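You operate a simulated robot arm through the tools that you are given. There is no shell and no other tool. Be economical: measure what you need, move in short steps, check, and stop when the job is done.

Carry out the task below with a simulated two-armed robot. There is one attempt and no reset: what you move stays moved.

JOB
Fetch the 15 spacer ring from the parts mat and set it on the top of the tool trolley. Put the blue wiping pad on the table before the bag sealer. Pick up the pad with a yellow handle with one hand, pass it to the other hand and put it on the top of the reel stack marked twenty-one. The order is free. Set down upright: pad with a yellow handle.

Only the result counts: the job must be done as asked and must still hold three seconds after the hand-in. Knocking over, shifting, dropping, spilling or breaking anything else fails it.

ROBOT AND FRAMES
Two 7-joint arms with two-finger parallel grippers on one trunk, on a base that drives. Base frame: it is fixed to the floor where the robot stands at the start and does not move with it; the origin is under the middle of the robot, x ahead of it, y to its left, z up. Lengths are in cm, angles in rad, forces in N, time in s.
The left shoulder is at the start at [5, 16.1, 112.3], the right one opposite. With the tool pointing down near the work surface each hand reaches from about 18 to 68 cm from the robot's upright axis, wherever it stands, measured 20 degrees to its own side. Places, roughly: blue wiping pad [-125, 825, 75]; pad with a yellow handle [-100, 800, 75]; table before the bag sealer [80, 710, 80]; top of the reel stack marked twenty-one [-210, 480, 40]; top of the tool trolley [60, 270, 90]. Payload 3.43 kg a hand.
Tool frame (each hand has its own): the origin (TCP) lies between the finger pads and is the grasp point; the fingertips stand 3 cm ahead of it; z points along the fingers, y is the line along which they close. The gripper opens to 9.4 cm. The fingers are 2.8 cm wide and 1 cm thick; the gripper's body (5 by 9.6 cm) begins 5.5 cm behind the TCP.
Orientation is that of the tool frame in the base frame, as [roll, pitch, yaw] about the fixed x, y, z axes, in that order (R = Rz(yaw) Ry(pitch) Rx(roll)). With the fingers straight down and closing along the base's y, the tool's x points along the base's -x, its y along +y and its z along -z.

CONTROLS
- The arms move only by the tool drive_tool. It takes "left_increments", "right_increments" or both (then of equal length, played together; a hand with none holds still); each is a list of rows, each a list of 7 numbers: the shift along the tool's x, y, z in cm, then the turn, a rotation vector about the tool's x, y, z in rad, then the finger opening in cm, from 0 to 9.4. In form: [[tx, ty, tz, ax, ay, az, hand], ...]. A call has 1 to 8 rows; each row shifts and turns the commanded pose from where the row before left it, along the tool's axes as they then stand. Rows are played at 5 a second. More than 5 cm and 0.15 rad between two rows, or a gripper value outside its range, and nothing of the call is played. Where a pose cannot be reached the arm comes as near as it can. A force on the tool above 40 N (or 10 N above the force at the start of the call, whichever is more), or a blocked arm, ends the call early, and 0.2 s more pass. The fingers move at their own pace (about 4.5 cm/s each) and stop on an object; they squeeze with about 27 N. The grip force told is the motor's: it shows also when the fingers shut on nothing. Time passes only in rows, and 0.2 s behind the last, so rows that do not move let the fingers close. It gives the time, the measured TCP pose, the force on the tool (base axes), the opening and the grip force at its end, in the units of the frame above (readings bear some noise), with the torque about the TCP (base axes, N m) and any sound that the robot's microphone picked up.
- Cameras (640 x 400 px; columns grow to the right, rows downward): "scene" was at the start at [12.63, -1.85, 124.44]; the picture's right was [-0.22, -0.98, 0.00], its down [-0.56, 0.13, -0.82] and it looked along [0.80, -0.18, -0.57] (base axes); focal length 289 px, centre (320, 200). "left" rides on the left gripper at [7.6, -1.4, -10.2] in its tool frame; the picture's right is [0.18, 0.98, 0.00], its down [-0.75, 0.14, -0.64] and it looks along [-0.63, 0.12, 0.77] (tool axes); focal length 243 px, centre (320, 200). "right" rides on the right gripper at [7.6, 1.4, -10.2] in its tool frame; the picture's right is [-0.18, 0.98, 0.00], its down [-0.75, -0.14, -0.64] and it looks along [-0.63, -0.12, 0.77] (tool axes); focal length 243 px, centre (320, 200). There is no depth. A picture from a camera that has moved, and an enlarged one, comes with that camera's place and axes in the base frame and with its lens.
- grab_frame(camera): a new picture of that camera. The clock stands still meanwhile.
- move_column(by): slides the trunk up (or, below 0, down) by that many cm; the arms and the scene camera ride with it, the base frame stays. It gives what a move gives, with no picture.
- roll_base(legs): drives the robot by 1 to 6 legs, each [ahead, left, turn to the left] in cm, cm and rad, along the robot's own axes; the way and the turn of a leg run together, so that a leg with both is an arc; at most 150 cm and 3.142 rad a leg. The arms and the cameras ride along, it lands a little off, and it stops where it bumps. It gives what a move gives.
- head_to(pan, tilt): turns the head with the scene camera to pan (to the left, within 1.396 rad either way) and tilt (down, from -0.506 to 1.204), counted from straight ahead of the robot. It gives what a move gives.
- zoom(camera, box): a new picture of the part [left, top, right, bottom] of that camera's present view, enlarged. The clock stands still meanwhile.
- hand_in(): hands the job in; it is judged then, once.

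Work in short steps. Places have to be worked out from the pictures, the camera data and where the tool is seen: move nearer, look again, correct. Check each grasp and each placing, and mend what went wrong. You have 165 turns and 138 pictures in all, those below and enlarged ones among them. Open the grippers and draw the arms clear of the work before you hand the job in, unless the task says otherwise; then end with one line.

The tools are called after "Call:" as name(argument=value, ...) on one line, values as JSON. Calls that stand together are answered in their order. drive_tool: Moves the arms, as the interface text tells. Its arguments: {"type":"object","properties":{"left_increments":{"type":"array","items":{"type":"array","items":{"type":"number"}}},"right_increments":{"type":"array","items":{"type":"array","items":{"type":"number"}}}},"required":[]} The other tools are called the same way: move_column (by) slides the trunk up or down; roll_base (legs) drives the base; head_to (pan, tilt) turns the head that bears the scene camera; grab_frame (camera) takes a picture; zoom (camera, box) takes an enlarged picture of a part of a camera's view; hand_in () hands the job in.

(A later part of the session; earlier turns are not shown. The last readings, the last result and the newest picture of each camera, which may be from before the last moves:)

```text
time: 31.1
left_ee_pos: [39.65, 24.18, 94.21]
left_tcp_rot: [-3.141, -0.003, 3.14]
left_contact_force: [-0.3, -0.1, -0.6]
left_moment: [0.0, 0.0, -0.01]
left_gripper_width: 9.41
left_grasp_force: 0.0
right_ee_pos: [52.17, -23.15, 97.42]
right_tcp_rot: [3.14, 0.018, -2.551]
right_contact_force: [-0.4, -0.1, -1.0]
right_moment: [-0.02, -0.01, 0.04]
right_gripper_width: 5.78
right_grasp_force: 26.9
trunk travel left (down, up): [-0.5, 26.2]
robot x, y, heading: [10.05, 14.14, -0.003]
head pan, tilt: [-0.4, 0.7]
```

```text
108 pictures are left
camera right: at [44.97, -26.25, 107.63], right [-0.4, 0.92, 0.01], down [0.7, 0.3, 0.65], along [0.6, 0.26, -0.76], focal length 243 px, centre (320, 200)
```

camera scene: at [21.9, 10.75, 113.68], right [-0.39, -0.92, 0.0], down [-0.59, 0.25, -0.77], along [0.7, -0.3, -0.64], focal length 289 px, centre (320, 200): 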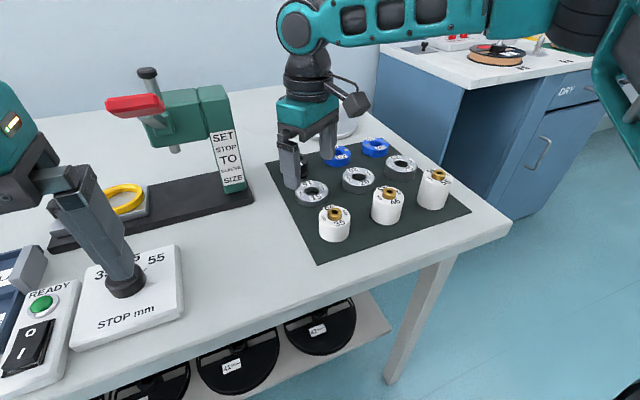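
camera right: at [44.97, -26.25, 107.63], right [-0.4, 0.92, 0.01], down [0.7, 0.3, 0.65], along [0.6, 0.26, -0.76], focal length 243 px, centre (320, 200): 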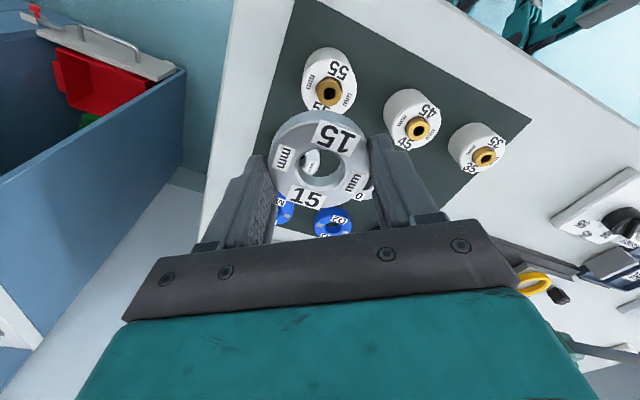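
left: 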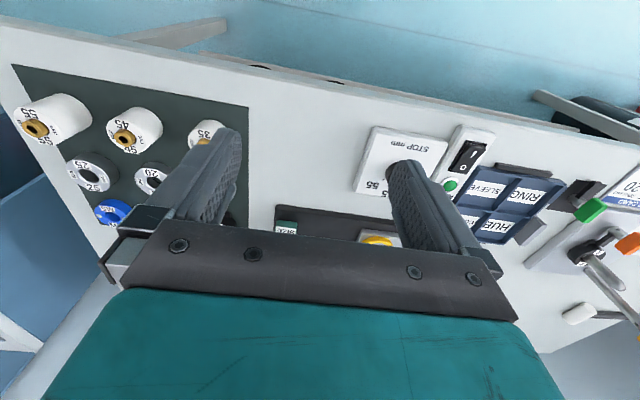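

The ring rides well. I back the base away from the table, raise the trunk, and look toward the trolley.

Call:
roll_base(legs=[[-50, 0, 0]])

Call:
move_column(by=18)

Call:
drive_tool(left_increments=[[3, 0, 0, 0, 0, 0, 5], [3, 0, 0, 0, 0, 0, 5]], right_increments=[[0, 0, 0, 0, 0, 0.15, 0], [0, 0, 0, 0, 0, 0.15, 0]])

Call:
head_to(pan=1.0, tilt=0.3)

Call:
grab_frame(camera="scene")

```text
time: 34.0
left_ee_pos: [-9.55, 24.01, 94.2]
left_tcp_rot: [3.141, -0.003, 3.127]
left_contact_force: [-1.1, 0.6, -0.3]
left_moment: [-0.01, 0.01, 0.0]
left_gripper_width: 9.39
left_grasp_force: 0.0
right_ee_pos: [2.17, -23.21, 97.36]
right_tcp_rot: [3.14, 0.017, -2.564]
right_contact_force: [-0.2, 0.2, -2.3]
right_moment: [0.03, 0.01, -0.01]
right_gripper_width: 5.83
right_grasp_force: 27.4
trunk travel left (down, up): [-0.5, 26.2]
robot x, y, heading: [-39.3, 14.38, -0.016]
head pan, tilt: [-0.4, 0.7]
```

```text
time: 36.0
left_ee_pos: [-9.53, 23.99, 112.13]
left_tcp_rot: [3.141, -0.003, 3.127]
left_contact_force: [-0.8, 0.9, -0.1]
left_moment: [0.01, 0.01, 0.02]
left_gripper_width: 9.39
left_grasp_force: 0.0
right_ee_pos: [2.19, -23.21, 115.43]
right_tcp_rot: [3.138, 0.018, -2.564]
right_contact_force: [0.1, 0.5, -0.1]
right_moment: [0.01, -0.01, 0.03]
right_gripper_width: 5.84
right_grasp_force: 27.0
trunk travel left (down, up): [-18.5, 8.2]
robot x, y, heading: [-39.17, 14.12, -0.013]
head pan, tilt: [-0.4, 0.7]
```

```text
time: 36.6
left_ee_pos: [-15.51, 24.17, 112.32]
left_tcp_rot: [3.139, -0.003, 3.129]
left_contact_force: [0.0, 0.1, 0.1]
left_moment: [-0.03, -0.02, -0.03]
left_gripper_width: 5.0
left_grasp_force: 0.1
right_ee_pos: [2.23, -23.27, 115.35]
right_tcp_rot: [3.134, 0.016, -2.865]
right_contact_force: [0.9, -0.3, 0.1]
right_moment: [0.02, 0.0, -0.01]
right_gripper_width: 5.81
right_grasp_force: 27.1
trunk travel left (down, up): [-18.5, 8.2]
robot x, y, heading: [-39.43, 14.41, -0.012]
head pan, tilt: [-0.4, 0.7]
```

```text
time: 38.2
left_ee_pos: [-15.52, 24.15, 112.31]
left_tcp_rot: [3.14, -0.004, 3.128]
left_contact_force: [-0.1, -0.5, 0.1]
left_moment: [0.03, 0.02, 0.01]
left_gripper_width: 4.98
left_grasp_force: 0.0
right_ee_pos: [2.23, -23.12, 115.4]
right_tcp_rot: [3.134, 0.015, -2.863]
right_contact_force: [-0.2, -0.1, -1.0]
right_moment: [-0.01, 0.02, -0.01]
right_gripper_width: 5.85
right_grasp_force: 27.1
trunk travel left (down, up): [-18.5, 8.2]
robot x, y, heading: [-39.36, 14.03, -0.012]
head pan, tilt: [1.0, 0.3]
```

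```text
107 pictures are left
camera scene: at [-30.19, 22.11, 130.79], right [0.83, -0.55, 0.0], down [-0.16, -0.25, -0.96], along [0.53, 0.8, -0.3], focal length 289 px, centre (320, 200)
```

scene: 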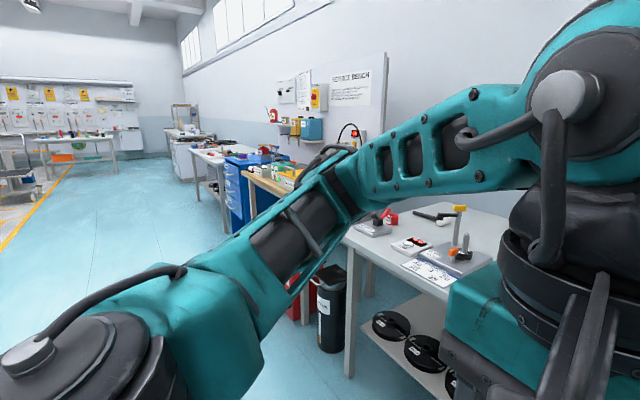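

The way along x = -39 is clear. I strafe left toward the trolley.

Call:
roll_base(legs=[[0, 120, 0.012], [0, 90, 0]])

Call:
head_to(pan=0.3, tilt=0.4)

Call:
grab_frame(camera="scene")

```text
time: 48.6
left_ee_pos: [-16.69, 236.29, 112.39]
left_tcp_rot: [-3.141, -0.004, -3.13]
left_contact_force: [0.3, -0.6, 0.7]
left_moment: [0.0, 0.03, 0.01]
left_gripper_width: 4.99
left_grasp_force: 0.1
right_ee_pos: [2.26, 189.25, 115.39]
right_tcp_rot: [3.134, 0.015, -2.837]
right_contact_force: [0.4, -0.5, 0.1]
right_moment: [0.0, -0.01, -0.01]
right_gripper_width: 5.79
right_grasp_force: 26.6
trunk travel left (down, up): [-18.5, 8.2]
robot x, y, heading: [-40.25, 225.48, 0.015]
head pan, tilt: [1.0, 0.3]
```

```text
time: 49.7
left_ee_pos: [-16.65, 236.19, 112.29]
left_tcp_rot: [3.14, -0.003, -3.131]
left_contact_force: [0.9, 0.3, 0.3]
left_moment: [0.01, -0.06, -0.01]
left_gripper_width: 4.97
left_grasp_force: 0.1
right_ee_pos: [2.2, 189.28, 115.44]
right_tcp_rot: [3.135, 0.017, -2.84]
right_contact_force: [0.2, -0.3, -1.3]
right_moment: [0.01, -0.02, 0.03]
right_gripper_width: 5.83
right_grasp_force: 26.3
trunk travel left (down, up): [-18.5, 8.2]
robot x, y, heading: [-40.59, 225.93, 0.01]
head pan, tilt: [0.3, 0.4]
```

```text
106 pictures are left
camera scene: at [-27.45, 228.63, 129.86], right [0.31, -0.95, 0.0], down [-0.37, -0.12, -0.92], along [0.88, 0.28, -0.39], focal length 289 px, centre (320, 200)
```

scene: 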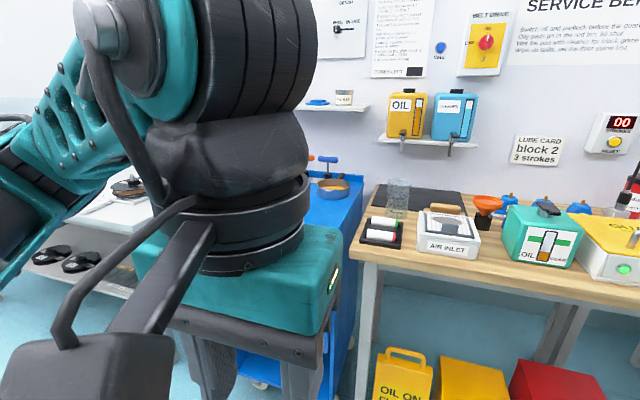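

The blue drawer trolley is just behind the left hand. I strafe on 60 so it sits before the right hand.

Call:
roll_base(legs=[[0, 62, -0.01]])

Call:
head_to(pan=-0.15, tilt=0.5)

Call:
grab_frame(camera="scene")

```text
time: 53.2
left_ee_pos: [-16.93, 299.21, 112.25]
left_tcp_rot: [-3.139, -0.004, -3.139]
left_contact_force: [-0.6, -0.4, 0.4]
left_moment: [-0.05, -0.01, 0.03]
left_gripper_width: 5.0
left_grasp_force: 0.2
right_ee_pos: [1.6, 252.23, 115.4]
right_tcp_rot: [3.134, 0.015, -2.847]
right_contact_force: [0.4, 0.3, -0.4]
right_moment: [0.01, 0.02, -0.04]
right_gripper_width: 5.82
right_grasp_force: 27.1
trunk travel left (down, up): [-18.5, 8.2]
robot x, y, heading: [-40.77, 288.64, 0.001]
head pan, tilt: [0.3, 0.4]
```

```text
time: 54.1
left_ee_pos: [-16.89, 299.2, 112.27]
left_tcp_rot: [3.142, -0.003, -3.141]
left_contact_force: [-0.2, 0.1, 0.3]
left_moment: [-0.03, 0.01, -0.02]
left_gripper_width: 5.01
left_grasp_force: 0.0
right_ee_pos: [1.56, 252.17, 115.57]
right_tcp_rot: [3.136, 0.015, -2.849]
right_contact_force: [0.5, 0.3, -0.9]
right_moment: [0.01, 0.02, -0.04]
right_gripper_width: 5.84
right_grasp_force: 26.9
trunk travel left (down, up): [-18.5, 8.2]
robot x, y, heading: [-40.32, 288.84, -0.001]
head pan, tilt: [-0.15, 0.499]
```

```text
105 pictures are left
camera scene: at [-27.67, 287.7, 128.95], right [-0.15, -0.99, 0.0], down [-0.47, 0.07, -0.88], along [0.87, -0.13, -0.48], focal length 289 px, centre (320, 200)
```

scene: 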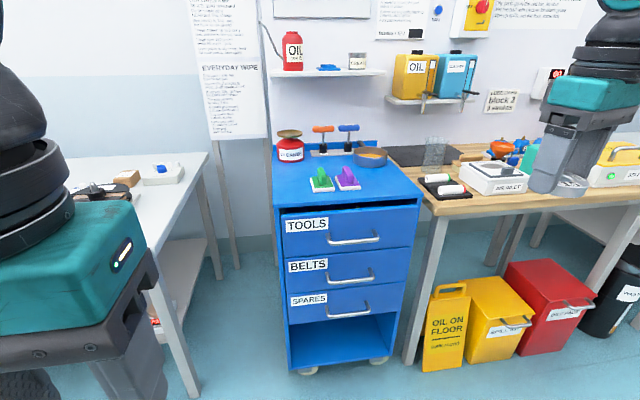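

Trolley top spans about x 41–80, y 248–288 with its front-right corner region free. I drive ahead so the right hand is over (46, 252) and look again.

Call:
roll_base(legs=[[44, 0, 0]])

Call:
head_to(pan=-0.4, tilt=0.7)

Call:
grab_frame(camera="scene")

Call:
grab_frame(camera="right")

```text
time: 56.8
left_ee_pos: [26.37, 299.32, 112.34]
left_tcp_rot: [3.141, -0.003, 3.139]
left_contact_force: [-0.1, 0.2, 0.1]
left_moment: [0.02, 0.02, -0.04]
left_gripper_width: 5.0
left_grasp_force: 0.1
right_ee_pos: [44.82, 252.07, 115.5]
right_tcp_rot: [3.134, 0.015, -2.85]
right_contact_force: [0.2, 1.0, -0.9]
right_moment: [-0.01, 0.03, -0.01]
right_gripper_width: 5.83
right_grasp_force: 26.8
trunk travel left (down, up): [-18.5, 8.2]
robot x, y, heading: [2.55, 289.15, 0.001]
head pan, tilt: [-0.15, 0.499]
```

```text
time: 57.6
left_ee_pos: [26.46, 299.1, 112.26]
left_tcp_rot: [-3.14, -0.004, 3.138]
left_contact_force: [0.7, -0.2, -0.5]
left_moment: [-0.04, 0.02, -0.01]
left_gripper_width: 4.99
left_grasp_force: 0.1
right_ee_pos: [44.74, 252.03, 115.43]
right_tcp_rot: [3.135, 0.016, -2.853]
right_contact_force: [-0.1, -0.6, -2.2]
right_moment: [0.03, -0.01, 0.01]
right_gripper_width: 5.81
right_grasp_force: 26.7
trunk travel left (down, up): [-18.5, 8.2]
robot x, y, heading: [2.46, 288.95, 0.0]
head pan, tilt: [-0.4, 0.7]
```

```text
104 pictures are left
camera scene: at [14.54, 285.72, 127.18], right [-0.39, -0.92, 0.0], down [-0.59, 0.25, -0.77], along [0.7, -0.3, -0.64], focal length 289 px, centre (320, 200)
```

scene: 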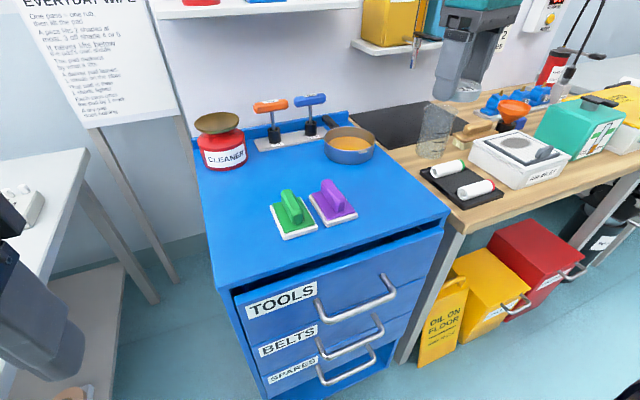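

```text
103 pictures are left
camera right: at [37.05, 251.06, 125.66], right [-0.1, 0.99, 0.01], down [0.75, 0.07, 0.65], along [0.65, 0.08, -0.76], focal length 243 px, centre (320, 200)
```

right: 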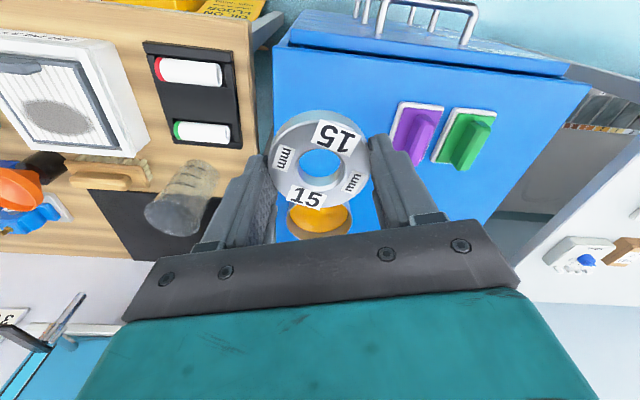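

Free spot for the ring: about (51, 255), between the purple pad and the right edge. I move the hand over it, then lower the trunk.

Call:
drive_tool(right_increments=[[-3.4, 0.6, 0, 0, 0, 0, 0], [-3.4, 0.7, 0, 0, 0, 0, 0]])

Call:
move_column(by=-15)

Call:
grab_frame(camera="right")

Call:
grab_frame(camera="scene")

```text
time: 58.2
left_ee_pos: [26.56, 299.27, 112.32]
left_tcp_rot: [3.142, -0.005, 3.14]
left_contact_force: [-0.2, 0.2, 0.6]
left_moment: [-0.02, 0.01, -0.01]
left_gripper_width: 5.01
left_grasp_force: 0.1
right_ee_pos: [51.12, 255.22, 115.5]
right_tcp_rot: [3.135, 0.015, -2.852]
right_contact_force: [0.1, -0.1, -0.6]
right_moment: [0.01, -0.03, -0.01]
right_gripper_width: 5.83
right_grasp_force: 27.5
trunk travel left (down, up): [-18.5, 8.2]
robot x, y, heading: [2.53, 289.24, -0.0]
head pan, tilt: [-0.4, 0.7]
```

```text
time: 59.9
left_ee_pos: [26.41, 299.26, 97.31]
left_tcp_rot: [-3.141, -0.004, 3.141]
left_contact_force: [-0.1, -0.3, -0.5]
left_moment: [0.02, 0.0, 0.0]
left_gripper_width: 4.97
left_grasp_force: 0.1
right_ee_pos: [51.0, 255.13, 100.64]
right_tcp_rot: [3.135, 0.015, -2.852]
right_contact_force: [-0.4, -1.0, -1.0]
right_moment: [-0.01, -0.01, -0.01]
right_gripper_width: 5.82
right_grasp_force: 27.1
trunk travel left (down, up): [-3.5, 23.2]
robot x, y, heading: [2.88, 289.03, -0.0]
head pan, tilt: [-0.4, 0.7]
```

```text
102 pictures are left
camera right: at [43.29, 254.19, 110.91], right [-0.11, 0.99, 0.01], down [0.75, 0.07, 0.65], along [0.65, 0.08, -0.76], focal length 243 px, centre (320, 200)
```

right: 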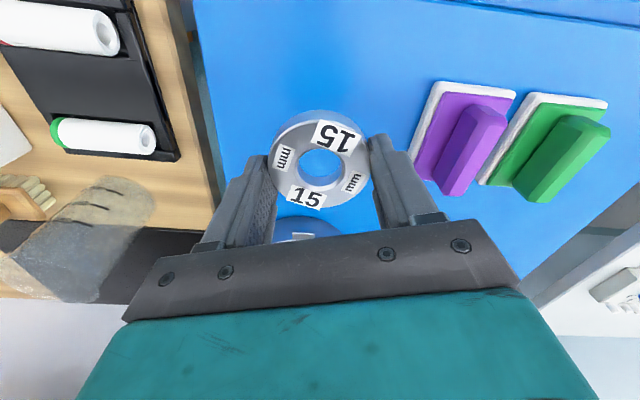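

```text
101 pictures are left
camera scene: at [14.53, 285.71, 112.18], right [-0.39, -0.92, 0.0], down [-0.59, 0.25, -0.77], along [0.7, -0.3, -0.64], focal length 289 px, centre (320, 200)
```

scene: 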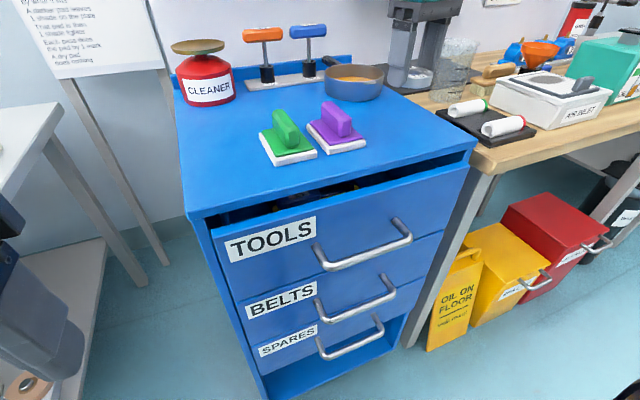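

The spot under the ring is clear all round, and triangulation puts the top at z ≈ 89.3. I lower by trunk and arm with small last steps until contact.

Call:
move_column(by=-3.4)

Call:
drive_tool(right_increments=[[0, 0, 1.5, 0, 0, 0, 0], [0, 0, 1.3, 0, 0, 0, 0], [0, 0, 0.5, 0, 0, 0, 0], [0, 0, 0.4, 0, 0, 0, 0], [0, 0, 0.3, 0, 0, 0, 0], [0, 0, 0.2, 0, 0, 0, 0]])

Call:
grab_frame(camera="scene")

```text
time: 60.7
left_ee_pos: [26.5, 299.12, 93.92]
left_tcp_rot: [-3.141, -0.003, 3.14]
left_contact_force: [1.0, -0.1, -0.4]
left_moment: [-0.01, -0.02, -0.01]
left_gripper_width: 5.0
left_grasp_force: 0.1
right_ee_pos: [51.05, 255.16, 97.32]
right_tcp_rot: [3.135, 0.016, -2.853]
right_contact_force: [0.2, 0.5, -0.2]
right_moment: [-0.04, 0.0, 0.02]
right_gripper_width: 5.84
right_grasp_force: 27.1
trunk travel left (down, up): [-0.1, 26.6]
robot x, y, heading: [2.88, 288.78, -0.0]
head pan, tilt: [-0.4, 0.7]
```

```text
time: 62.1
left_ee_pos: [26.48, 299.34, 93.85]
left_tcp_rot: [3.141, -0.004, 3.14]
left_contact_force: [-1.0, 0.3, 0.3]
left_moment: [0.03, 0.01, 0.0]
left_gripper_width: 4.99
left_grasp_force: 0.0
right_ee_pos: [51.16, 255.04, 93.12]
right_tcp_rot: [3.134, 0.016, -2.852]
right_contact_force: [0.4, -0.4, 0.5]
right_moment: [-0.06, -0.02, 0.02]
right_gripper_width: 5.82
right_grasp_force: 27.0
trunk travel left (down, up): [-0.1, 26.6]
robot x, y, heading: [2.75, 289.25, -0.005]
head pan, tilt: [-0.4, 0.7]
```

```text
100 pictures are left
camera scene: at [14.53, 285.72, 108.78], right [-0.39, -0.92, 0.0], down [-0.59, 0.25, -0.77], along [0.7, -0.3, -0.64], focal length 289 px, centre (320, 200)
```

scene: 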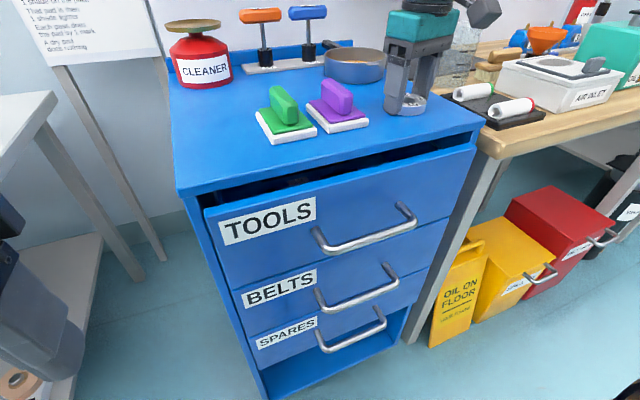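

Near contact but not yet. I step down finely until the force rises.

Call:
drive_tool(right_increments=[[0, 0, 0.2, 0, 0, 0, 0], [0, 0, 0.2, 0, 0, 0, 0], [0, 0, 0.2, 0, 0, 0, 0], [0, 0, 0.2, 0, 0, 0, 0], [0, 0, 0.2, 0, 0, 0, 0]])

Call:
zoom(camera="scene", box=[360, 40, 480, 140])

```text
time: 63.0
left_ee_pos: [26.27, 299.29, 93.89]
left_tcp_rot: [3.14, -0.001, 3.138]
left_contact_force: [0.5, -0.1, 0.6]
left_moment: [0.02, -0.01, 0.05]
left_gripper_width: 4.98
left_grasp_force: 0.1
right_ee_pos: [51.18, 255.16, 93.12]
right_tcp_rot: [3.14, 0.029, -2.852]
right_contact_force: [-0.5, -0.6, 13.1]
right_moment: [-0.1, 0.34, -0.01]
right_gripper_width: 5.83
right_grasp_force: 27.1
trunk travel left (down, up): [-0.1, 26.6]
robot x, y, heading: [2.54, 288.7, -0.002]
head pan, tilt: [-0.4, 0.7]
stopped in row 4 (right hand): the force on the tool passed its limit (the readings are from after the stop); the commanded pose is now the measured one
```

```text
4.00 times, centred on (420, 90) of scene
camera zoom: at [14.42, 285.75, 108.77], right [-0.39, -0.92, 0.0], down [-0.59, 0.25, -0.77], along [0.7, -0.3, -0.64], focal length 1157 px, centre (-80, 640)
```

zoom: 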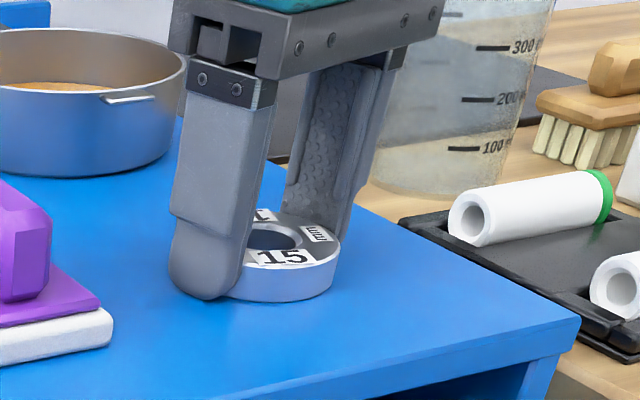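

It rests on the trolley top. I ease up a touch, open to 7.5 and rise straight up.

Call:
drive_tool(right_increments=[[0, 0, -0.1, 0, 0, 0, 7.4], [0, 0, 0, 0, 0, 0, 7.4], [0, 0, 0, 0, 0, 0, 7.4], [0, 0, 0, 0, 0, 0, 7.4], [0, 0, -1, 0, 0, 0, 7.4], [0, 0, -3, 0, 0, 0, 7.4], [0, 0, -4, 0, 0, 0, 7.4]])

Call:
move_column(by=15)

Call:
grab_frame(camera="right")

Call:
grab_frame(camera="scene")

```text
time: 64.6
left_ee_pos: [26.42, 299.17, 93.81]
left_tcp_rot: [3.141, -0.002, 3.138]
left_contact_force: [-0.1, 0.6, -0.1]
left_moment: [-0.05, 0.02, -0.01]
left_gripper_width: 5.02
left_grasp_force: 0.1
right_ee_pos: [51.24, 255.22, 100.92]
right_tcp_rot: [3.14, 0.022, -2.853]
right_contact_force: [0.6, 1.3, -0.1]
right_moment: [0.02, 0.01, -0.03]
right_gripper_width: 7.38
right_grasp_force: 0.1
trunk travel left (down, up): [-0.1, 26.6]
robot x, y, heading: [2.57, 289.0, -0.003]
head pan, tilt: [-0.4, 0.7]
```

```text
time: 66.4
left_ee_pos: [26.4, 299.2, 108.91]
left_tcp_rot: [-3.14, -0.004, 3.137]
left_contact_force: [0.5, -0.7, 0.7]
left_moment: [-0.01, 0.01, -0.01]
left_gripper_width: 5.02
left_grasp_force: 0.0
right_ee_pos: [51.02, 254.99, 115.99]
right_tcp_rot: [3.139, 0.026, -2.852]
right_contact_force: [0.1, 0.0, 0.0]
right_moment: [-0.04, 0.0, 0.02]
right_gripper_width: 7.41
right_grasp_force: 0.1
trunk travel left (down, up): [-15.1, 11.6]
robot x, y, heading: [2.48, 289.13, -0.005]
head pan, tilt: [-0.4, 0.7]
```

```text
98 pictures are left
camera right: at [43.33, 254.23, 126.18], right [-0.1, 0.99, 0.01], down [0.75, 0.07, 0.66], along [0.66, 0.07, -0.75], focal length 243 px, centre (320, 200)
```

right: 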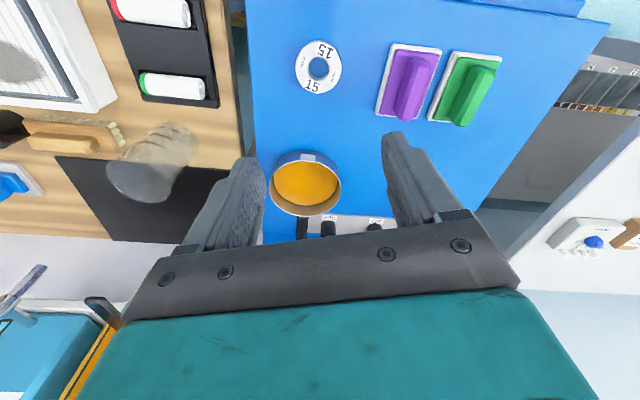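

```text
97 pictures are left
camera scene: at [14.53, 285.69, 123.77], right [-0.39, -0.92, 0.0], down [-0.59, 0.25, -0.76], along [0.7, -0.3, -0.64], focal length 289 px, centre (320, 200)
```

scene: 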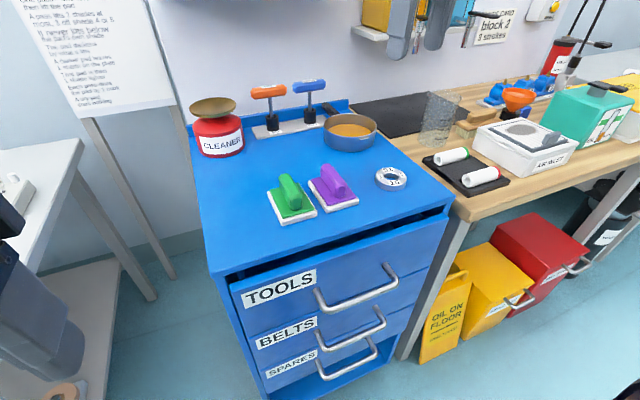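

The ring sits cleanly on the trolley. I draw the right hand back, back the base out, and turn to face the far end of the room (+y).

Call:
drive_tool(right_increments=[[4, 0, 0, 0, 0, 0.1, 9.4], [4, 0, 0, 0, 0, 0.1, 9.4], [4, 0, 0, 0, 0, 0.09, 9.4]])

Call:
roll_base(legs=[[-65, 0, 0], [0, 0, 1.571]])

Call:
head_to(pan=0, tilt=0.3)

Call:
grab_frame(camera="scene")

```text
time: 67.2
left_ee_pos: [26.32, 299.12, 108.92]
left_tcp_rot: [3.141, -0.003, 3.138]
left_contact_force: [-0.4, 0.8, -0.5]
left_moment: [0.0, 0.05, 0.01]
left_gripper_width: 5.0
left_grasp_force: 0.1
right_ee_pos: [39.28, 252.84, 115.71]
right_tcp_rot: [3.132, 0.024, 3.138]
right_contact_force: [-0.6, -0.1, 0.3]
right_moment: [0.03, -0.01, 0.01]
right_gripper_width: 9.41
right_grasp_force: 0.0
trunk travel left (down, up): [-15.1, 11.6]
robot x, y, heading: [2.64, 289.11, -0.006]
head pan, tilt: [-0.4, 0.7]
```

```text
time: 74.6
left_ee_pos: [-72.62, 313.27, 108.92]
left_tcp_rot: [3.14, -0.003, -1.575]
left_contact_force: [-0.2, 0.9, 0.0]
left_moment: [0.0, 0.02, 0.01]
left_gripper_width: 5.0
left_grasp_force: 0.0
right_ee_pos: [-26.27, 326.13, 115.68]
right_tcp_rot: [3.135, 0.022, -1.573]
right_contact_force: [-0.3, -0.7, -0.3]
right_moment: [0.02, 0.0, -0.02]
right_gripper_width: 9.42
right_grasp_force: 0.1
trunk travel left (down, up): [-15.1, 11.6]
robot x, y, heading: [-62.52, 289.47, 1.57]
head pan, tilt: [-0.4, 0.7]
```

```text
time: 75.5
left_ee_pos: [-72.78, 313.16, 108.79]
left_tcp_rot: [-3.141, -0.003, -1.577]
left_contact_force: [0.2, 0.1, -0.4]
left_moment: [-0.01, 0.01, 0.02]
left_gripper_width: 5.0
left_grasp_force: 0.1
right_ee_pos: [-26.41, 326.11, 115.81]
right_tcp_rot: [3.132, 0.023, -1.57]
right_contact_force: [-0.3, 0.0, 0.5]
right_moment: [-0.01, 0.0, 0.0]
right_gripper_width: 9.41
right_grasp_force: 0.1
trunk travel left (down, up): [-15.1, 11.6]
robot x, y, heading: [-62.56, 289.5, 1.569]
head pan, tilt: [0.0, 0.3]
```

```text
96 pictures are left
camera scene: at [-62.43, 302.82, 127.38], right [1.0, 0.0, 0.0], down [0.0, -0.3, -0.96], along [0.0, 0.96, -0.3], focal length 289 px, centre (320, 200)
```

scene: 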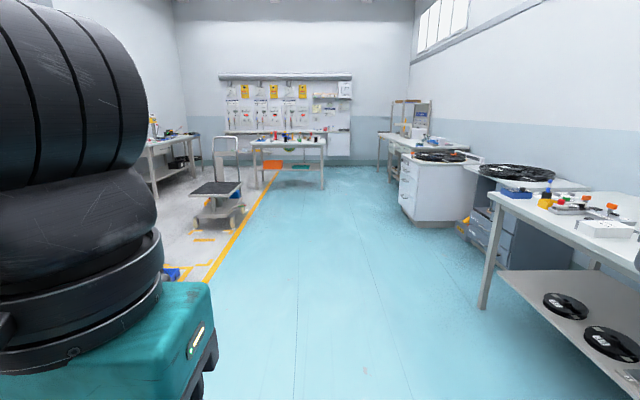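

The way ahead is clear. I drive 150 and look left for the reel stack.

Call:
roll_base(legs=[[120, 0, 0]])

Call:
head_to(pan=1.1, tilt=0.4)

Call:
grab_frame(camera="scene")

```text
time: 81.6
left_ee_pos: [-73.38, 432.96, 108.9]
left_tcp_rot: [3.141, -0.002, -1.563]
left_contact_force: [0.9, 0.3, -0.2]
left_moment: [-0.01, 0.03, 0.0]
left_gripper_width: 4.99
left_grasp_force: 0.0
right_ee_pos: [-27.26, 446.64, 115.69]
right_tcp_rot: [3.133, 0.023, -1.56]
right_contact_force: [-0.2, 0.2, -0.1]
right_moment: [-0.01, 0.0, 0.01]
right_gripper_width: 9.4
right_grasp_force: 0.2
trunk travel left (down, up): [-15.1, 11.6]
robot x, y, heading: [-63.06, 409.34, 1.58]
head pan, tilt: [0.0, 0.3]
```

```text
time: 82.9
left_ee_pos: [-73.34, 433.03, 108.92]
left_tcp_rot: [3.141, -0.003, -1.56]
left_contact_force: [-0.3, -0.3, -0.2]
left_moment: [-0.03, 0.0, 0.02]
left_gripper_width: 5.0
left_grasp_force: 0.1
right_ee_pos: [-27.25, 446.59, 115.72]
right_tcp_rot: [3.133, 0.022, -1.56]
right_contact_force: [0.4, -0.9, -0.4]
right_moment: [-0.02, -0.01, -0.01]
right_gripper_width: 9.39
right_grasp_force: 0.0
trunk travel left (down, up): [-15.1, 11.6]
robot x, y, heading: [-62.9, 409.05, 1.581]
head pan, tilt: [1.1, 0.4]
```

```text
95 pictures are left
camera scene: at [-71.17, 417.63, 126.46], right [0.45, 0.9, 0.0], down [0.35, -0.17, -0.92], along [-0.82, 0.41, -0.39], focal length 289 px, centre (320, 200)
```

scene: 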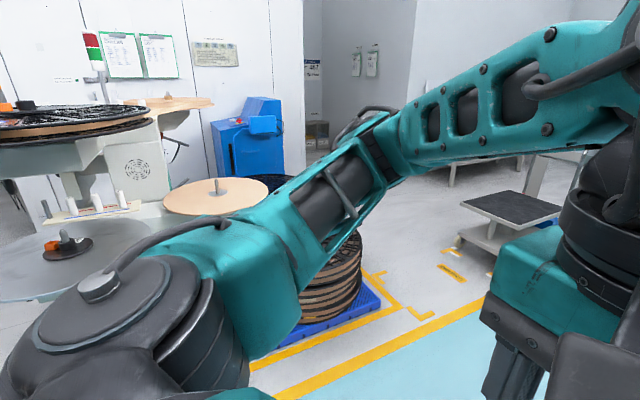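

The reel stacks stand on a blue pallet in the yellow-lined bay. I go on toward the pads' table.

Call:
roll_base(legs=[[150, 0, -0.01], [125, 0, 0]])

Call:
head_to(pan=0.1, tilt=0.5)

Call:
grab_frame(camera="scene")

```text
time: 96.3
left_ee_pos: [-79.15, 708.35, 108.87]
left_tcp_rot: [-3.14, -0.004, -1.544]
left_contact_force: [0.0, -0.1, 0.1]
left_moment: [-0.02, -0.01, -0.01]
left_gripper_width: 4.99
left_grasp_force: 0.1
right_ee_pos: [-33.15, 722.86, 115.73]
right_tcp_rot: [3.133, 0.022, -1.544]
right_contact_force: [-0.1, -0.1, -0.2]
right_moment: [0.03, -0.01, -0.04]
right_gripper_width: 9.41
right_grasp_force: 0.1
trunk travel left (down, up): [-15.1, 11.6]
robot x, y, heading: [-68.06, 685.22, 1.595]
head pan, tilt: [1.1, 0.4]
```

```text
time: 97.5
left_ee_pos: [-79.12, 708.38, 108.95]
left_tcp_rot: [-3.141, -0.003, -1.544]
left_contact_force: [-0.3, -0.7, -0.5]
left_moment: [0.01, -0.03, 0.0]
left_gripper_width: 5.0
left_grasp_force: 0.1
right_ee_pos: [-33.12, 722.68, 115.78]
right_tcp_rot: [3.131, 0.023, -1.543]
right_contact_force: [-0.1, 1.6, 0.6]
right_moment: [-0.01, 0.03, -0.01]
right_gripper_width: 9.4
right_grasp_force: 0.0
trunk travel left (down, up): [-15.1, 11.6]
robot x, y, heading: [-68.33, 685.07, 1.595]
head pan, tilt: [0.099, 0.499]
```

```text
94 pictures are left
camera scene: at [-69.37, 698.04, 125.55], right [0.99, 0.13, 0.0], down [0.06, -0.47, -0.88], along [-0.11, 0.87, -0.48], focal length 289 px, centre (320, 200)
```

scene: 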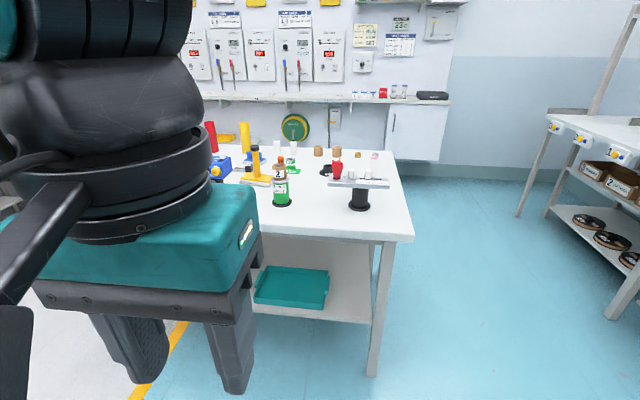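

The left arm hides the table. Its front edge is at y ≈ 769; I strafe left so the table lies between the hands.

Call:
roll_base(legs=[[0, 42, -0.024]])

Call:
head_to(pan=-0.05, tilt=0.5)

Call:
grab_frame(camera="scene")

```text
time: 100.1
left_ee_pos: [-120.42, 708.18, 108.9]
left_tcp_rot: [3.141, -0.004, -1.573]
left_contact_force: [0.3, 0.3, 0.3]
left_moment: [-0.01, 0.0, 0.01]
left_gripper_width: 5.0
left_grasp_force: 0.0
right_ee_pos: [-74.02, 721.08, 115.83]
right_tcp_rot: [3.134, 0.023, -1.569]
right_contact_force: [0.0, 0.5, -0.1]
right_moment: [0.02, 0.01, -0.01]
right_gripper_width: 9.37
right_grasp_force: 0.2
trunk travel left (down, up): [-15.1, 11.6]
robot x, y, heading: [-109.94, 684.24, 1.571]
head pan, tilt: [0.099, 0.499]
```

```text
time: 100.8
left_ee_pos: [-120.36, 707.99, 108.96]
left_tcp_rot: [3.14, -0.003, -1.571]
left_contact_force: [0.1, 0.0, 0.4]
left_moment: [0.03, -0.02, 0.02]
left_gripper_width: 4.99
left_grasp_force: 0.1
right_ee_pos: [-74.05, 721.28, 115.71]
right_tcp_rot: [3.131, 0.024, -1.569]
right_contact_force: [0.2, -0.4, 0.2]
right_moment: [0.0, 0.0, -0.03]
right_gripper_width: 9.4
right_grasp_force: 0.1
trunk travel left (down, up): [-15.1, 11.6]
robot x, y, heading: [-110.1, 684.52, 1.568]
head pan, tilt: [-0.051, 0.499]
```

```text
93 pictures are left
camera scene: at [-109.57, 697.51, 125.55], right [1.0, -0.05, 0.0], down [-0.02, -0.48, -0.88], along [0.04, 0.88, -0.48], focal length 289 px, centre (320, 200)
```

scene: 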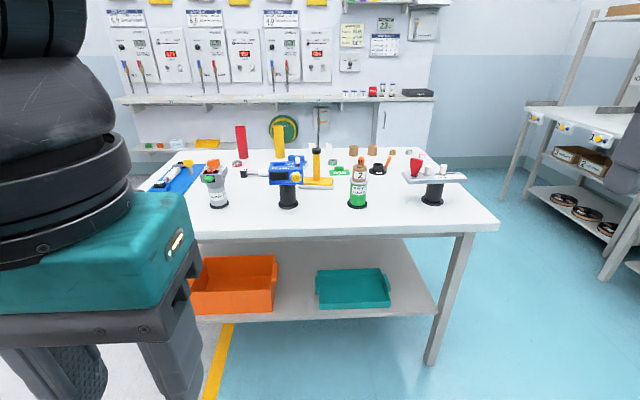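

Now the table is in view. I enlarge it to find the pads.

Call:
zoom(camera="scene", box=[130, 110, 330, 235])

Call:
zoom(camera="scene", box=[280, 110, 480, 235])

```text
3.20 times, centred on (230, 172) of scene
camera zoom: at [-109.57, 697.51, 125.55], right [1.0, -0.05, 0.0], down [-0.02, -0.48, -0.88], along [0.04, 0.88, -0.48], focal length 926 px, centre (608, 288)
```

zoom: 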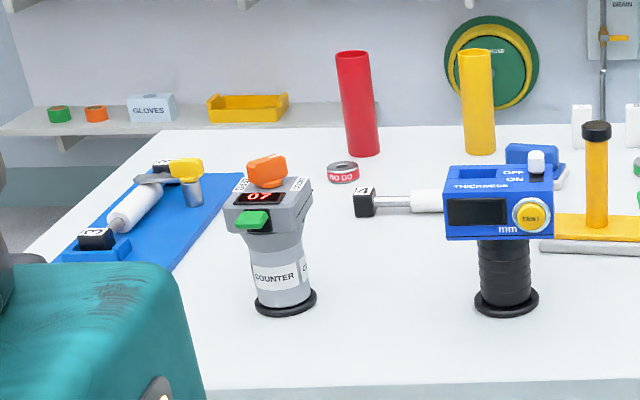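

```text
3.20 times, centred on (380, 172) of scene
camera zoom: at [-109.57, 697.51, 125.55], right [1.0, -0.05, 0.0], down [-0.02, -0.48, -0.88], along [0.04, 0.88, -0.48], focal length 926 px, centre (128, 288)
```

zoom: 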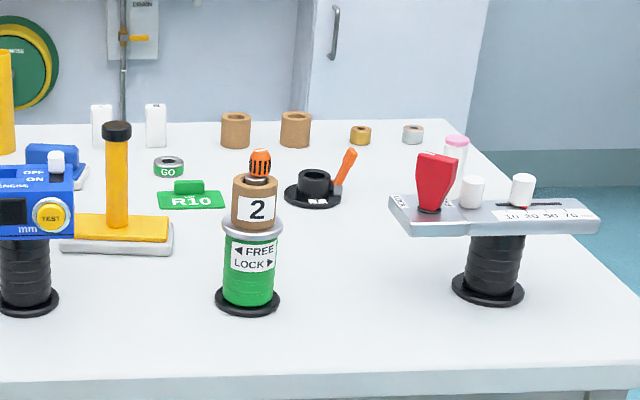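

The yellow-handled pad stands at about (-106, 801), post top z ≈ 91; the blue pad is at about (-115, 823) behind the gauge. Both are deep, so I test the left arm's real reach here in free space before approaching.

Call:
drive_tool(left_increments=[[-4.5, 2, 0, 0, 0, 0, 5], [-4.5, 2, 0, 0, 0, 0, 5], [-4.5, 2, 0, 0, 0, 0, 5], [-4.5, 2, 0, 0, 0, 0, 5], [-4.5, 1, 0, 0, 0, 0, 5], [-4.5, 1, 0, 0, 0, 0, 5], [-4.5, 1, 0, 0, 0, 0, 5], [-4.5, 0, 0, 0, 0, 0, 5]])

Call:
drive_tool(left_increments=[[0, 0, 0, 0, 0, 0.15, 5], [0, 0, 0, 0, 0, 0.15, 5], [0, 0, 0, 0, 0, 0.15, 5], [0, 0, 0, 0, 0, 0.15, 5], [0, 0, 0, 0, 0, 0.15, 5], [0, 0, 0, 0, 0, 0.15, 5], [0, 0, 0, 0, 0, 0.15, 5]])

```text
time: 102.6
left_ee_pos: [-131.5, 743.88, 108.88]
left_tcp_rot: [3.138, -0.004, -1.575]
left_contact_force: [-0.5, -0.9, 0.2]
left_moment: [0.0, 0.05, 0.04]
left_gripper_width: 5.0
left_grasp_force: 0.0
right_ee_pos: [-73.97, 721.15, 115.84]
right_tcp_rot: [3.131, 0.023, -1.569]
right_contact_force: [0.3, 0.1, 1.1]
right_moment: [-0.01, 0.01, 0.0]
right_gripper_width: 9.4
right_grasp_force: 0.0
trunk travel left (down, up): [-15.1, 11.6]
robot x, y, heading: [-109.87, 684.34, 1.575]
head pan, tilt: [-0.051, 0.499]
```

```text
time: 104.2
left_ee_pos: [-132.61, 741.72, 108.22]
left_tcp_rot: [-3.14, 0.0, -1.966]
left_contact_force: [0.4, 0.3, -0.7]
left_moment: [-0.01, -0.04, 0.0]
left_gripper_width: 5.02
left_grasp_force: 0.0
left hand out of reach, approached as far as the arm can: row 3, 4, 5, 6, 7
right_ee_pos: [-74.01, 721.21, 115.6]
right_tcp_rot: [3.131, 0.023, -1.568]
right_contact_force: [0.2, 0.0, -0.6]
right_moment: [-0.01, 0.01, -0.01]
right_gripper_width: 9.42
right_grasp_force: 0.0
trunk travel left (down, up): [-15.1, 11.6]
robot x, y, heading: [-110.05, 684.64, 1.569]
head pan, tilt: [-0.051, 0.499]
```

Untwisted, the left arm reaches 59 ahead easily. I undo the twist, tilt the fingers forward 0.6 rad and extend, to see the tilted reach at working height.

Call:
drive_tool(left_increments=[[0, 0, 0, 0, 0, -0.13, 5], [0, 0, 0, 0, 0, -0.13, 5], [0, 0, 0, 0, 0, -0.13, 5], [0, 0, 0, 0, -0.15, 0, 5], [0, 0, 0, 0, -0.15, 0, 5], [0, 0, 0, 0, -0.15, 0, 5], [0, 0, 0, 0, -0.15, 0, 5]])

Call:
drive_tool(left_increments=[[1.7, 0, 2.5, 0, 0, 0, 5], [1.7, 0, 2.5, 0, 0, 0, 5], [1.7, 0, 2.5, 0, 0, 0, 5], [1.7, 0, 2.5, 0, 0, 0, 5], [1.7, 0, 2.5, 0, 0, 0, 5], [1.7, 0, 2.5, 0, 0, 0, 5]])

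Call:
drive_tool(left_increments=[[-2.5, 0, 1.7, 0, 0, 0, 5], [-2.5, 0, 1.7, 0, 0, 0, 5], [-2.5, 0, 1.7, 0, 0, 0, 5], [-2.5, 0, 1.7, 0, 0, 0, 5], [-2.5, 0, 1.7, 0, 0, 0, 5], [-2.5, 0, 1.7, 0, 0, 0, 5]])

```text
time: 105.8
left_ee_pos: [-132.61, 741.66, 108.14]
left_tcp_rot: [-3.14, 0.601, -1.574]
left_contact_force: [0.4, -0.5, -0.4]
left_moment: [-0.01, -0.01, 0.0]
left_gripper_width: 5.0
left_grasp_force: 0.0
right_ee_pos: [-74.02, 721.2, 115.72]
right_tcp_rot: [3.133, 0.023, -1.567]
right_contact_force: [-0.6, -0.3, -0.8]
right_moment: [0.04, -0.01, -0.02]
right_gripper_width: 9.42
right_grasp_force: 0.2
trunk travel left (down, up): [-15.1, 11.6]
robot x, y, heading: [-109.98, 684.28, 1.575]
head pan, tilt: [-0.051, 0.499]
```

```text
time: 107.2
left_ee_pos: [-132.64, 741.99, 89.88]
left_tcp_rot: [-3.141, 0.6, -1.574]
left_contact_force: [-0.1, -0.5, 0.2]
left_moment: [0.01, -0.01, 0.0]
left_gripper_width: 5.0
left_grasp_force: 0.1
right_ee_pos: [-74.08, 721.2, 115.68]
right_tcp_rot: [3.133, 0.024, -1.568]
right_contact_force: [-1.2, 0.2, 1.0]
right_moment: [0.03, -0.01, -0.01]
right_gripper_width: 9.4
right_grasp_force: 0.2
trunk travel left (down, up): [-15.1, 11.6]
robot x, y, heading: [-109.95, 684.46, 1.57]
head pan, tilt: [-0.051, 0.499]
```

```text
time: 108.6
left_ee_pos: [-132.46, 758.82, 90.17]
left_tcp_rot: [-3.139, 0.598, -1.575]
left_contact_force: [0.3, 0.2, 0.1]
left_moment: [-0.01, -0.03, 0.0]
left_gripper_width: 4.99
left_grasp_force: 0.1
left hand out of reach, approached as far as the arm can: row 6
right_ee_pos: [-73.94, 721.2, 115.69]
right_tcp_rot: [3.133, 0.023, -1.57]
right_contact_force: [-0.7, 0.0, -0.4]
right_moment: [0.0, -0.03, -0.03]
right_gripper_width: 9.41
right_grasp_force: 0.0
trunk travel left (down, up): [-15.1, 11.6]
robot x, y, heading: [-109.66, 684.35, 1.572]
head pan, tilt: [-0.051, 0.499]
```

With a 0.6 tilt the left arm reaches 74 cm ahead at z 90, which is enough. I raise and draw back the hand, then move the base up to the table (29 cm from the edge).

Call:
drive_tool(left_increments=[[1.2, 0, -4.2, 0, 0, 0, 7], [1.2, 0, -4.2, 0, 0, 0, 7], [1.2, 0, -4.2, 0, 0, 0, 7], [1.2, 0, -4.2, 0, 0, 0, 7], [1.2, 0, -4.2, 0, 0, 0, 7], [1.2, 0, -4.2, 0, 0, 0, 7]])

Call:
roll_base(legs=[[0, -22, 0], [50, 0, 0]])

Call:
grab_frame(camera="left")

Call:
head_to(pan=0.2, tilt=0.7)

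Call:
grab_frame(camera="scene")

```text
time: 110.0
left_ee_pos: [-132.47, 738.43, 106.85]
left_tcp_rot: [3.141, 0.6, -1.575]
left_contact_force: [-0.6, -0.2, 0.7]
left_moment: [0.01, 0.0, 0.02]
left_gripper_width: 7.0
left_grasp_force: 0.1
right_ee_pos: [-74.07, 721.08, 115.68]
right_tcp_rot: [3.132, 0.025, -1.57]
right_contact_force: [0.4, 0.1, -0.7]
right_moment: [0.01, 0.03, -0.01]
right_gripper_width: 9.4
right_grasp_force: 0.0
trunk travel left (down, up): [-15.1, 11.6]
robot x, y, heading: [-110.15, 684.36, 1.576]
head pan, tilt: [-0.051, 0.499]
```

```text
time: 114.2
left_ee_pos: [-111.08, 788.63, 106.75]
left_tcp_rot: [-3.141, 0.597, -1.571]
left_contact_force: [-0.3, -0.3, -0.2]
left_moment: [0.03, 0.03, 0.01]
left_gripper_width: 7.01
left_grasp_force: 0.0
right_ee_pos: [-52.62, 771.36, 115.75]
right_tcp_rot: [3.132, 0.023, -1.566]
right_contact_force: [-0.9, -0.2, 0.6]
right_moment: [-0.03, 0.0, 0.01]
right_gripper_width: 9.37
right_grasp_force: 0.0
trunk travel left (down, up): [-15.1, 11.6]
robot x, y, heading: [-88.32, 734.25, 1.575]
head pan, tilt: [-0.051, 0.499]
```

```text
90 pictures are left
camera left: at [-109.57, 776.59, 111.17], right [-0.98, -0.15, -0.1], down [-0.14, 0.26, 0.95], along [-0.12, 0.95, -0.28], focal length 243 px, centre (320, 200)
```

left: 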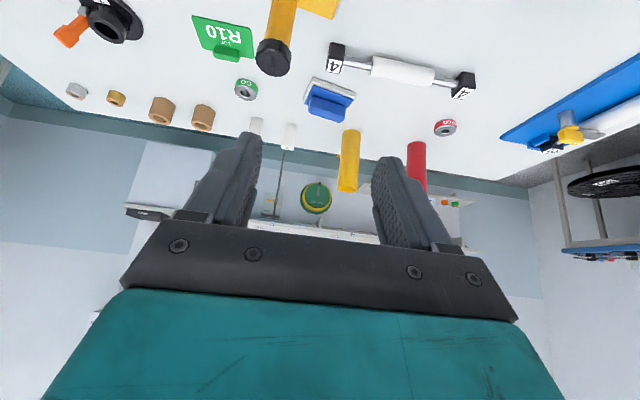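

```text
time: 115.0
left_ee_pos: [-110.98, 788.54, 106.98]
left_tcp_rot: [3.14, 0.598, -1.571]
left_contact_force: [1.2, 0.0, 1.0]
left_moment: [-0.06, 0.0, -0.01]
left_gripper_width: 7.02
left_grasp_force: 0.1
right_ee_pos: [-52.52, 771.35, 115.72]
right_tcp_rot: [3.133, 0.022, -1.565]
right_contact_force: [0.4, 0.9, 0.4]
right_moment: [0.05, 0.01, -0.01]
right_gripper_width: 9.39
right_grasp_force: 0.0
trunk travel left (down, up): [-15.1, 11.6]
robot x, y, heading: [-88.6, 734.47, 1.573]
head pan, tilt: [0.201, 0.7]
```

```text
89 pictures are left
camera scene: at [-90.17, 746.82, 123.78], right [0.98, 0.2, 0.0], down [0.13, -0.63, -0.77], along [-0.16, 0.75, -0.64], focal length 289 px, centre (320, 200)
```

scene: 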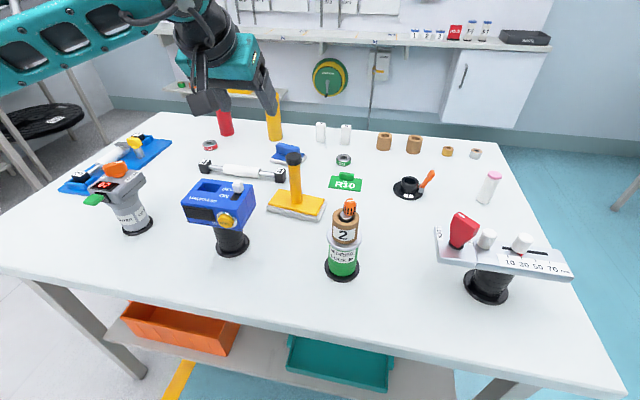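

Post is at about (-106.7, 797.7) with cap top z ≈ 91; blue pad at (-115, 820). I line the left hand up on the tool axis, 15 cm short of the grasp, and look.

Call:
drive_tool(left_increments=[[1.8, -2.1, 3, 0, 0, 0, 7], [1.8, -2.1, 3, 0, 0, 0, 7]])

Call:
grab_frame(camera="left")

Call:
grab_frame(camera="scene")

```text
time: 115.6
left_ee_pos: [-107.02, 788.81, 100.03]
left_tcp_rot: [-3.138, 0.6, -1.57]
left_contact_force: [0.6, -0.3, -0.8]
left_moment: [-0.01, 0.01, 0.02]
left_gripper_width: 6.98
left_grasp_force: 0.1
right_ee_pos: [-52.55, 771.28, 115.68]
right_tcp_rot: [3.131, 0.023, -1.567]
right_contact_force: [1.3, 0.5, 0.0]
right_moment: [0.02, 0.01, -0.02]
right_gripper_width: 9.39
right_grasp_force: 0.0
trunk travel left (down, up): [-15.1, 11.6]
robot x, y, heading: [-88.5, 734.32, 1.576]
head pan, tilt: [0.201, 0.7]
```

```text
88 pictures are left
camera left: at [-105.41, 776.86, 104.25], right [-0.98, -0.15, -0.1], down [-0.14, 0.26, 0.95], along [-0.12, 0.95, -0.28], focal length 243 px, centre (320, 200)
```

left: 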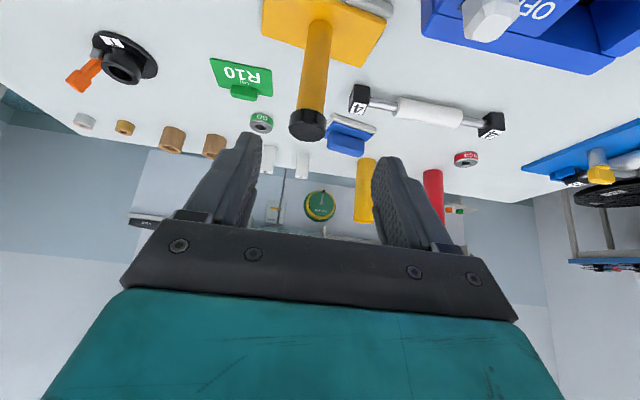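

```text
87 pictures are left
camera scene: at [-90.17, 746.84, 123.78], right [0.98, 0.2, 0.0], down [0.13, -0.63, -0.76], along [-0.16, 0.75, -0.64], focal length 289 px, centre (320, 200)
```

scene: 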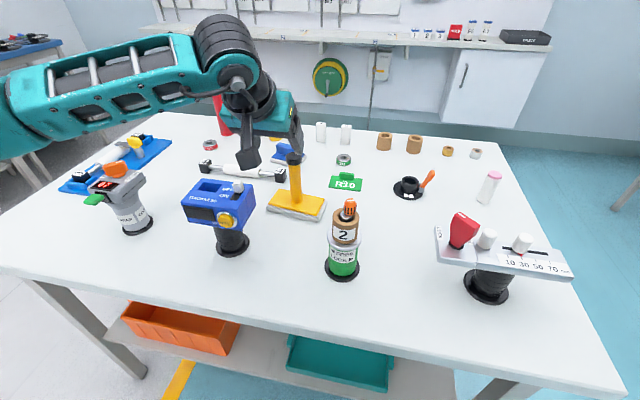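

The axis is aligned; only 0.8 cm of sideways correction is needed. I advance 11 cm along the fingers and check.

Call:
drive_tool(left_increments=[[0, -0.8, 3, 0, 0, 0, 7], [0, 0, 4, 0, 0, 0, 7], [0, 0, 4, 0, 0, 0, 7]])

Call:
grab_frame(camera="left")

Call:
zoom(camera="scene", box=[200, 90, 400, 230])

```text
time: 116.4
left_ee_pos: [-106.09, 795.18, 90.66]
left_tcp_rot: [-3.14, 0.598, -1.571]
left_contact_force: [-0.5, 0.5, -0.3]
left_moment: [0.05, 0.01, 0.04]
left_gripper_width: 6.99
left_grasp_force: 0.1
right_ee_pos: [-52.64, 771.42, 115.84]
right_tcp_rot: [3.132, 0.022, -1.565]
right_contact_force: [0.0, 0.1, 0.0]
right_moment: [0.0, 0.01, -0.01]
right_gripper_width: 9.41
right_grasp_force: 0.0
trunk travel left (down, up): [-15.1, 11.6]
robot x, y, heading: [-88.23, 734.79, 1.572]
head pan, tilt: [0.201, 0.7]
```

```text
86 pictures are left
camera left: at [-104.49, 783.22, 94.94], right [-0.98, -0.15, -0.1], down [-0.14, 0.26, 0.95], along [-0.12, 0.95, -0.28], focal length 243 px, centre (320, 200)
```

left: 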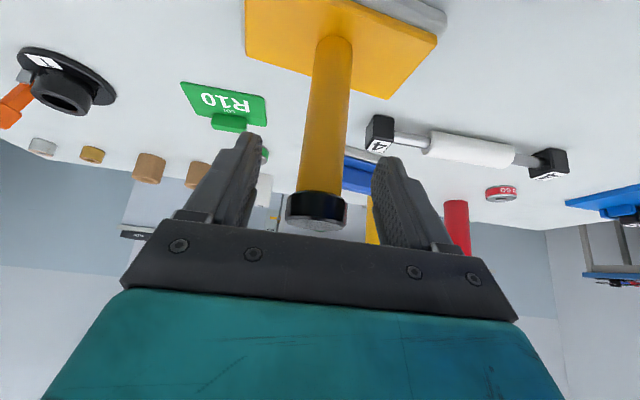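

```text
2.86 times, centred on (300, 160) of scene
camera zoom: at [-90.18, 746.85, 123.77], right [0.98, 0.2, 0.0], down [0.13, -0.63, -0.76], along [-0.16, 0.75, -0.64], focal length 827 px, centre (377, 314)
```

zoom: 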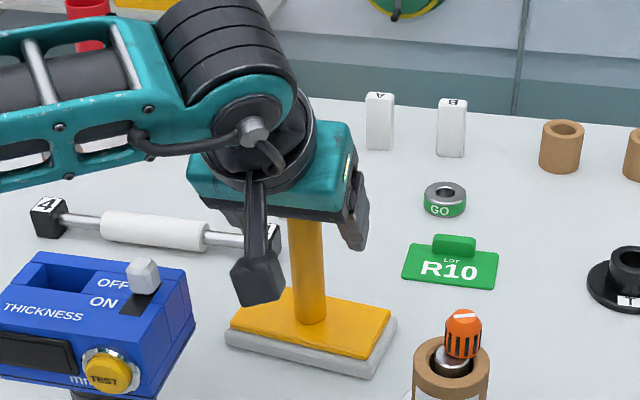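

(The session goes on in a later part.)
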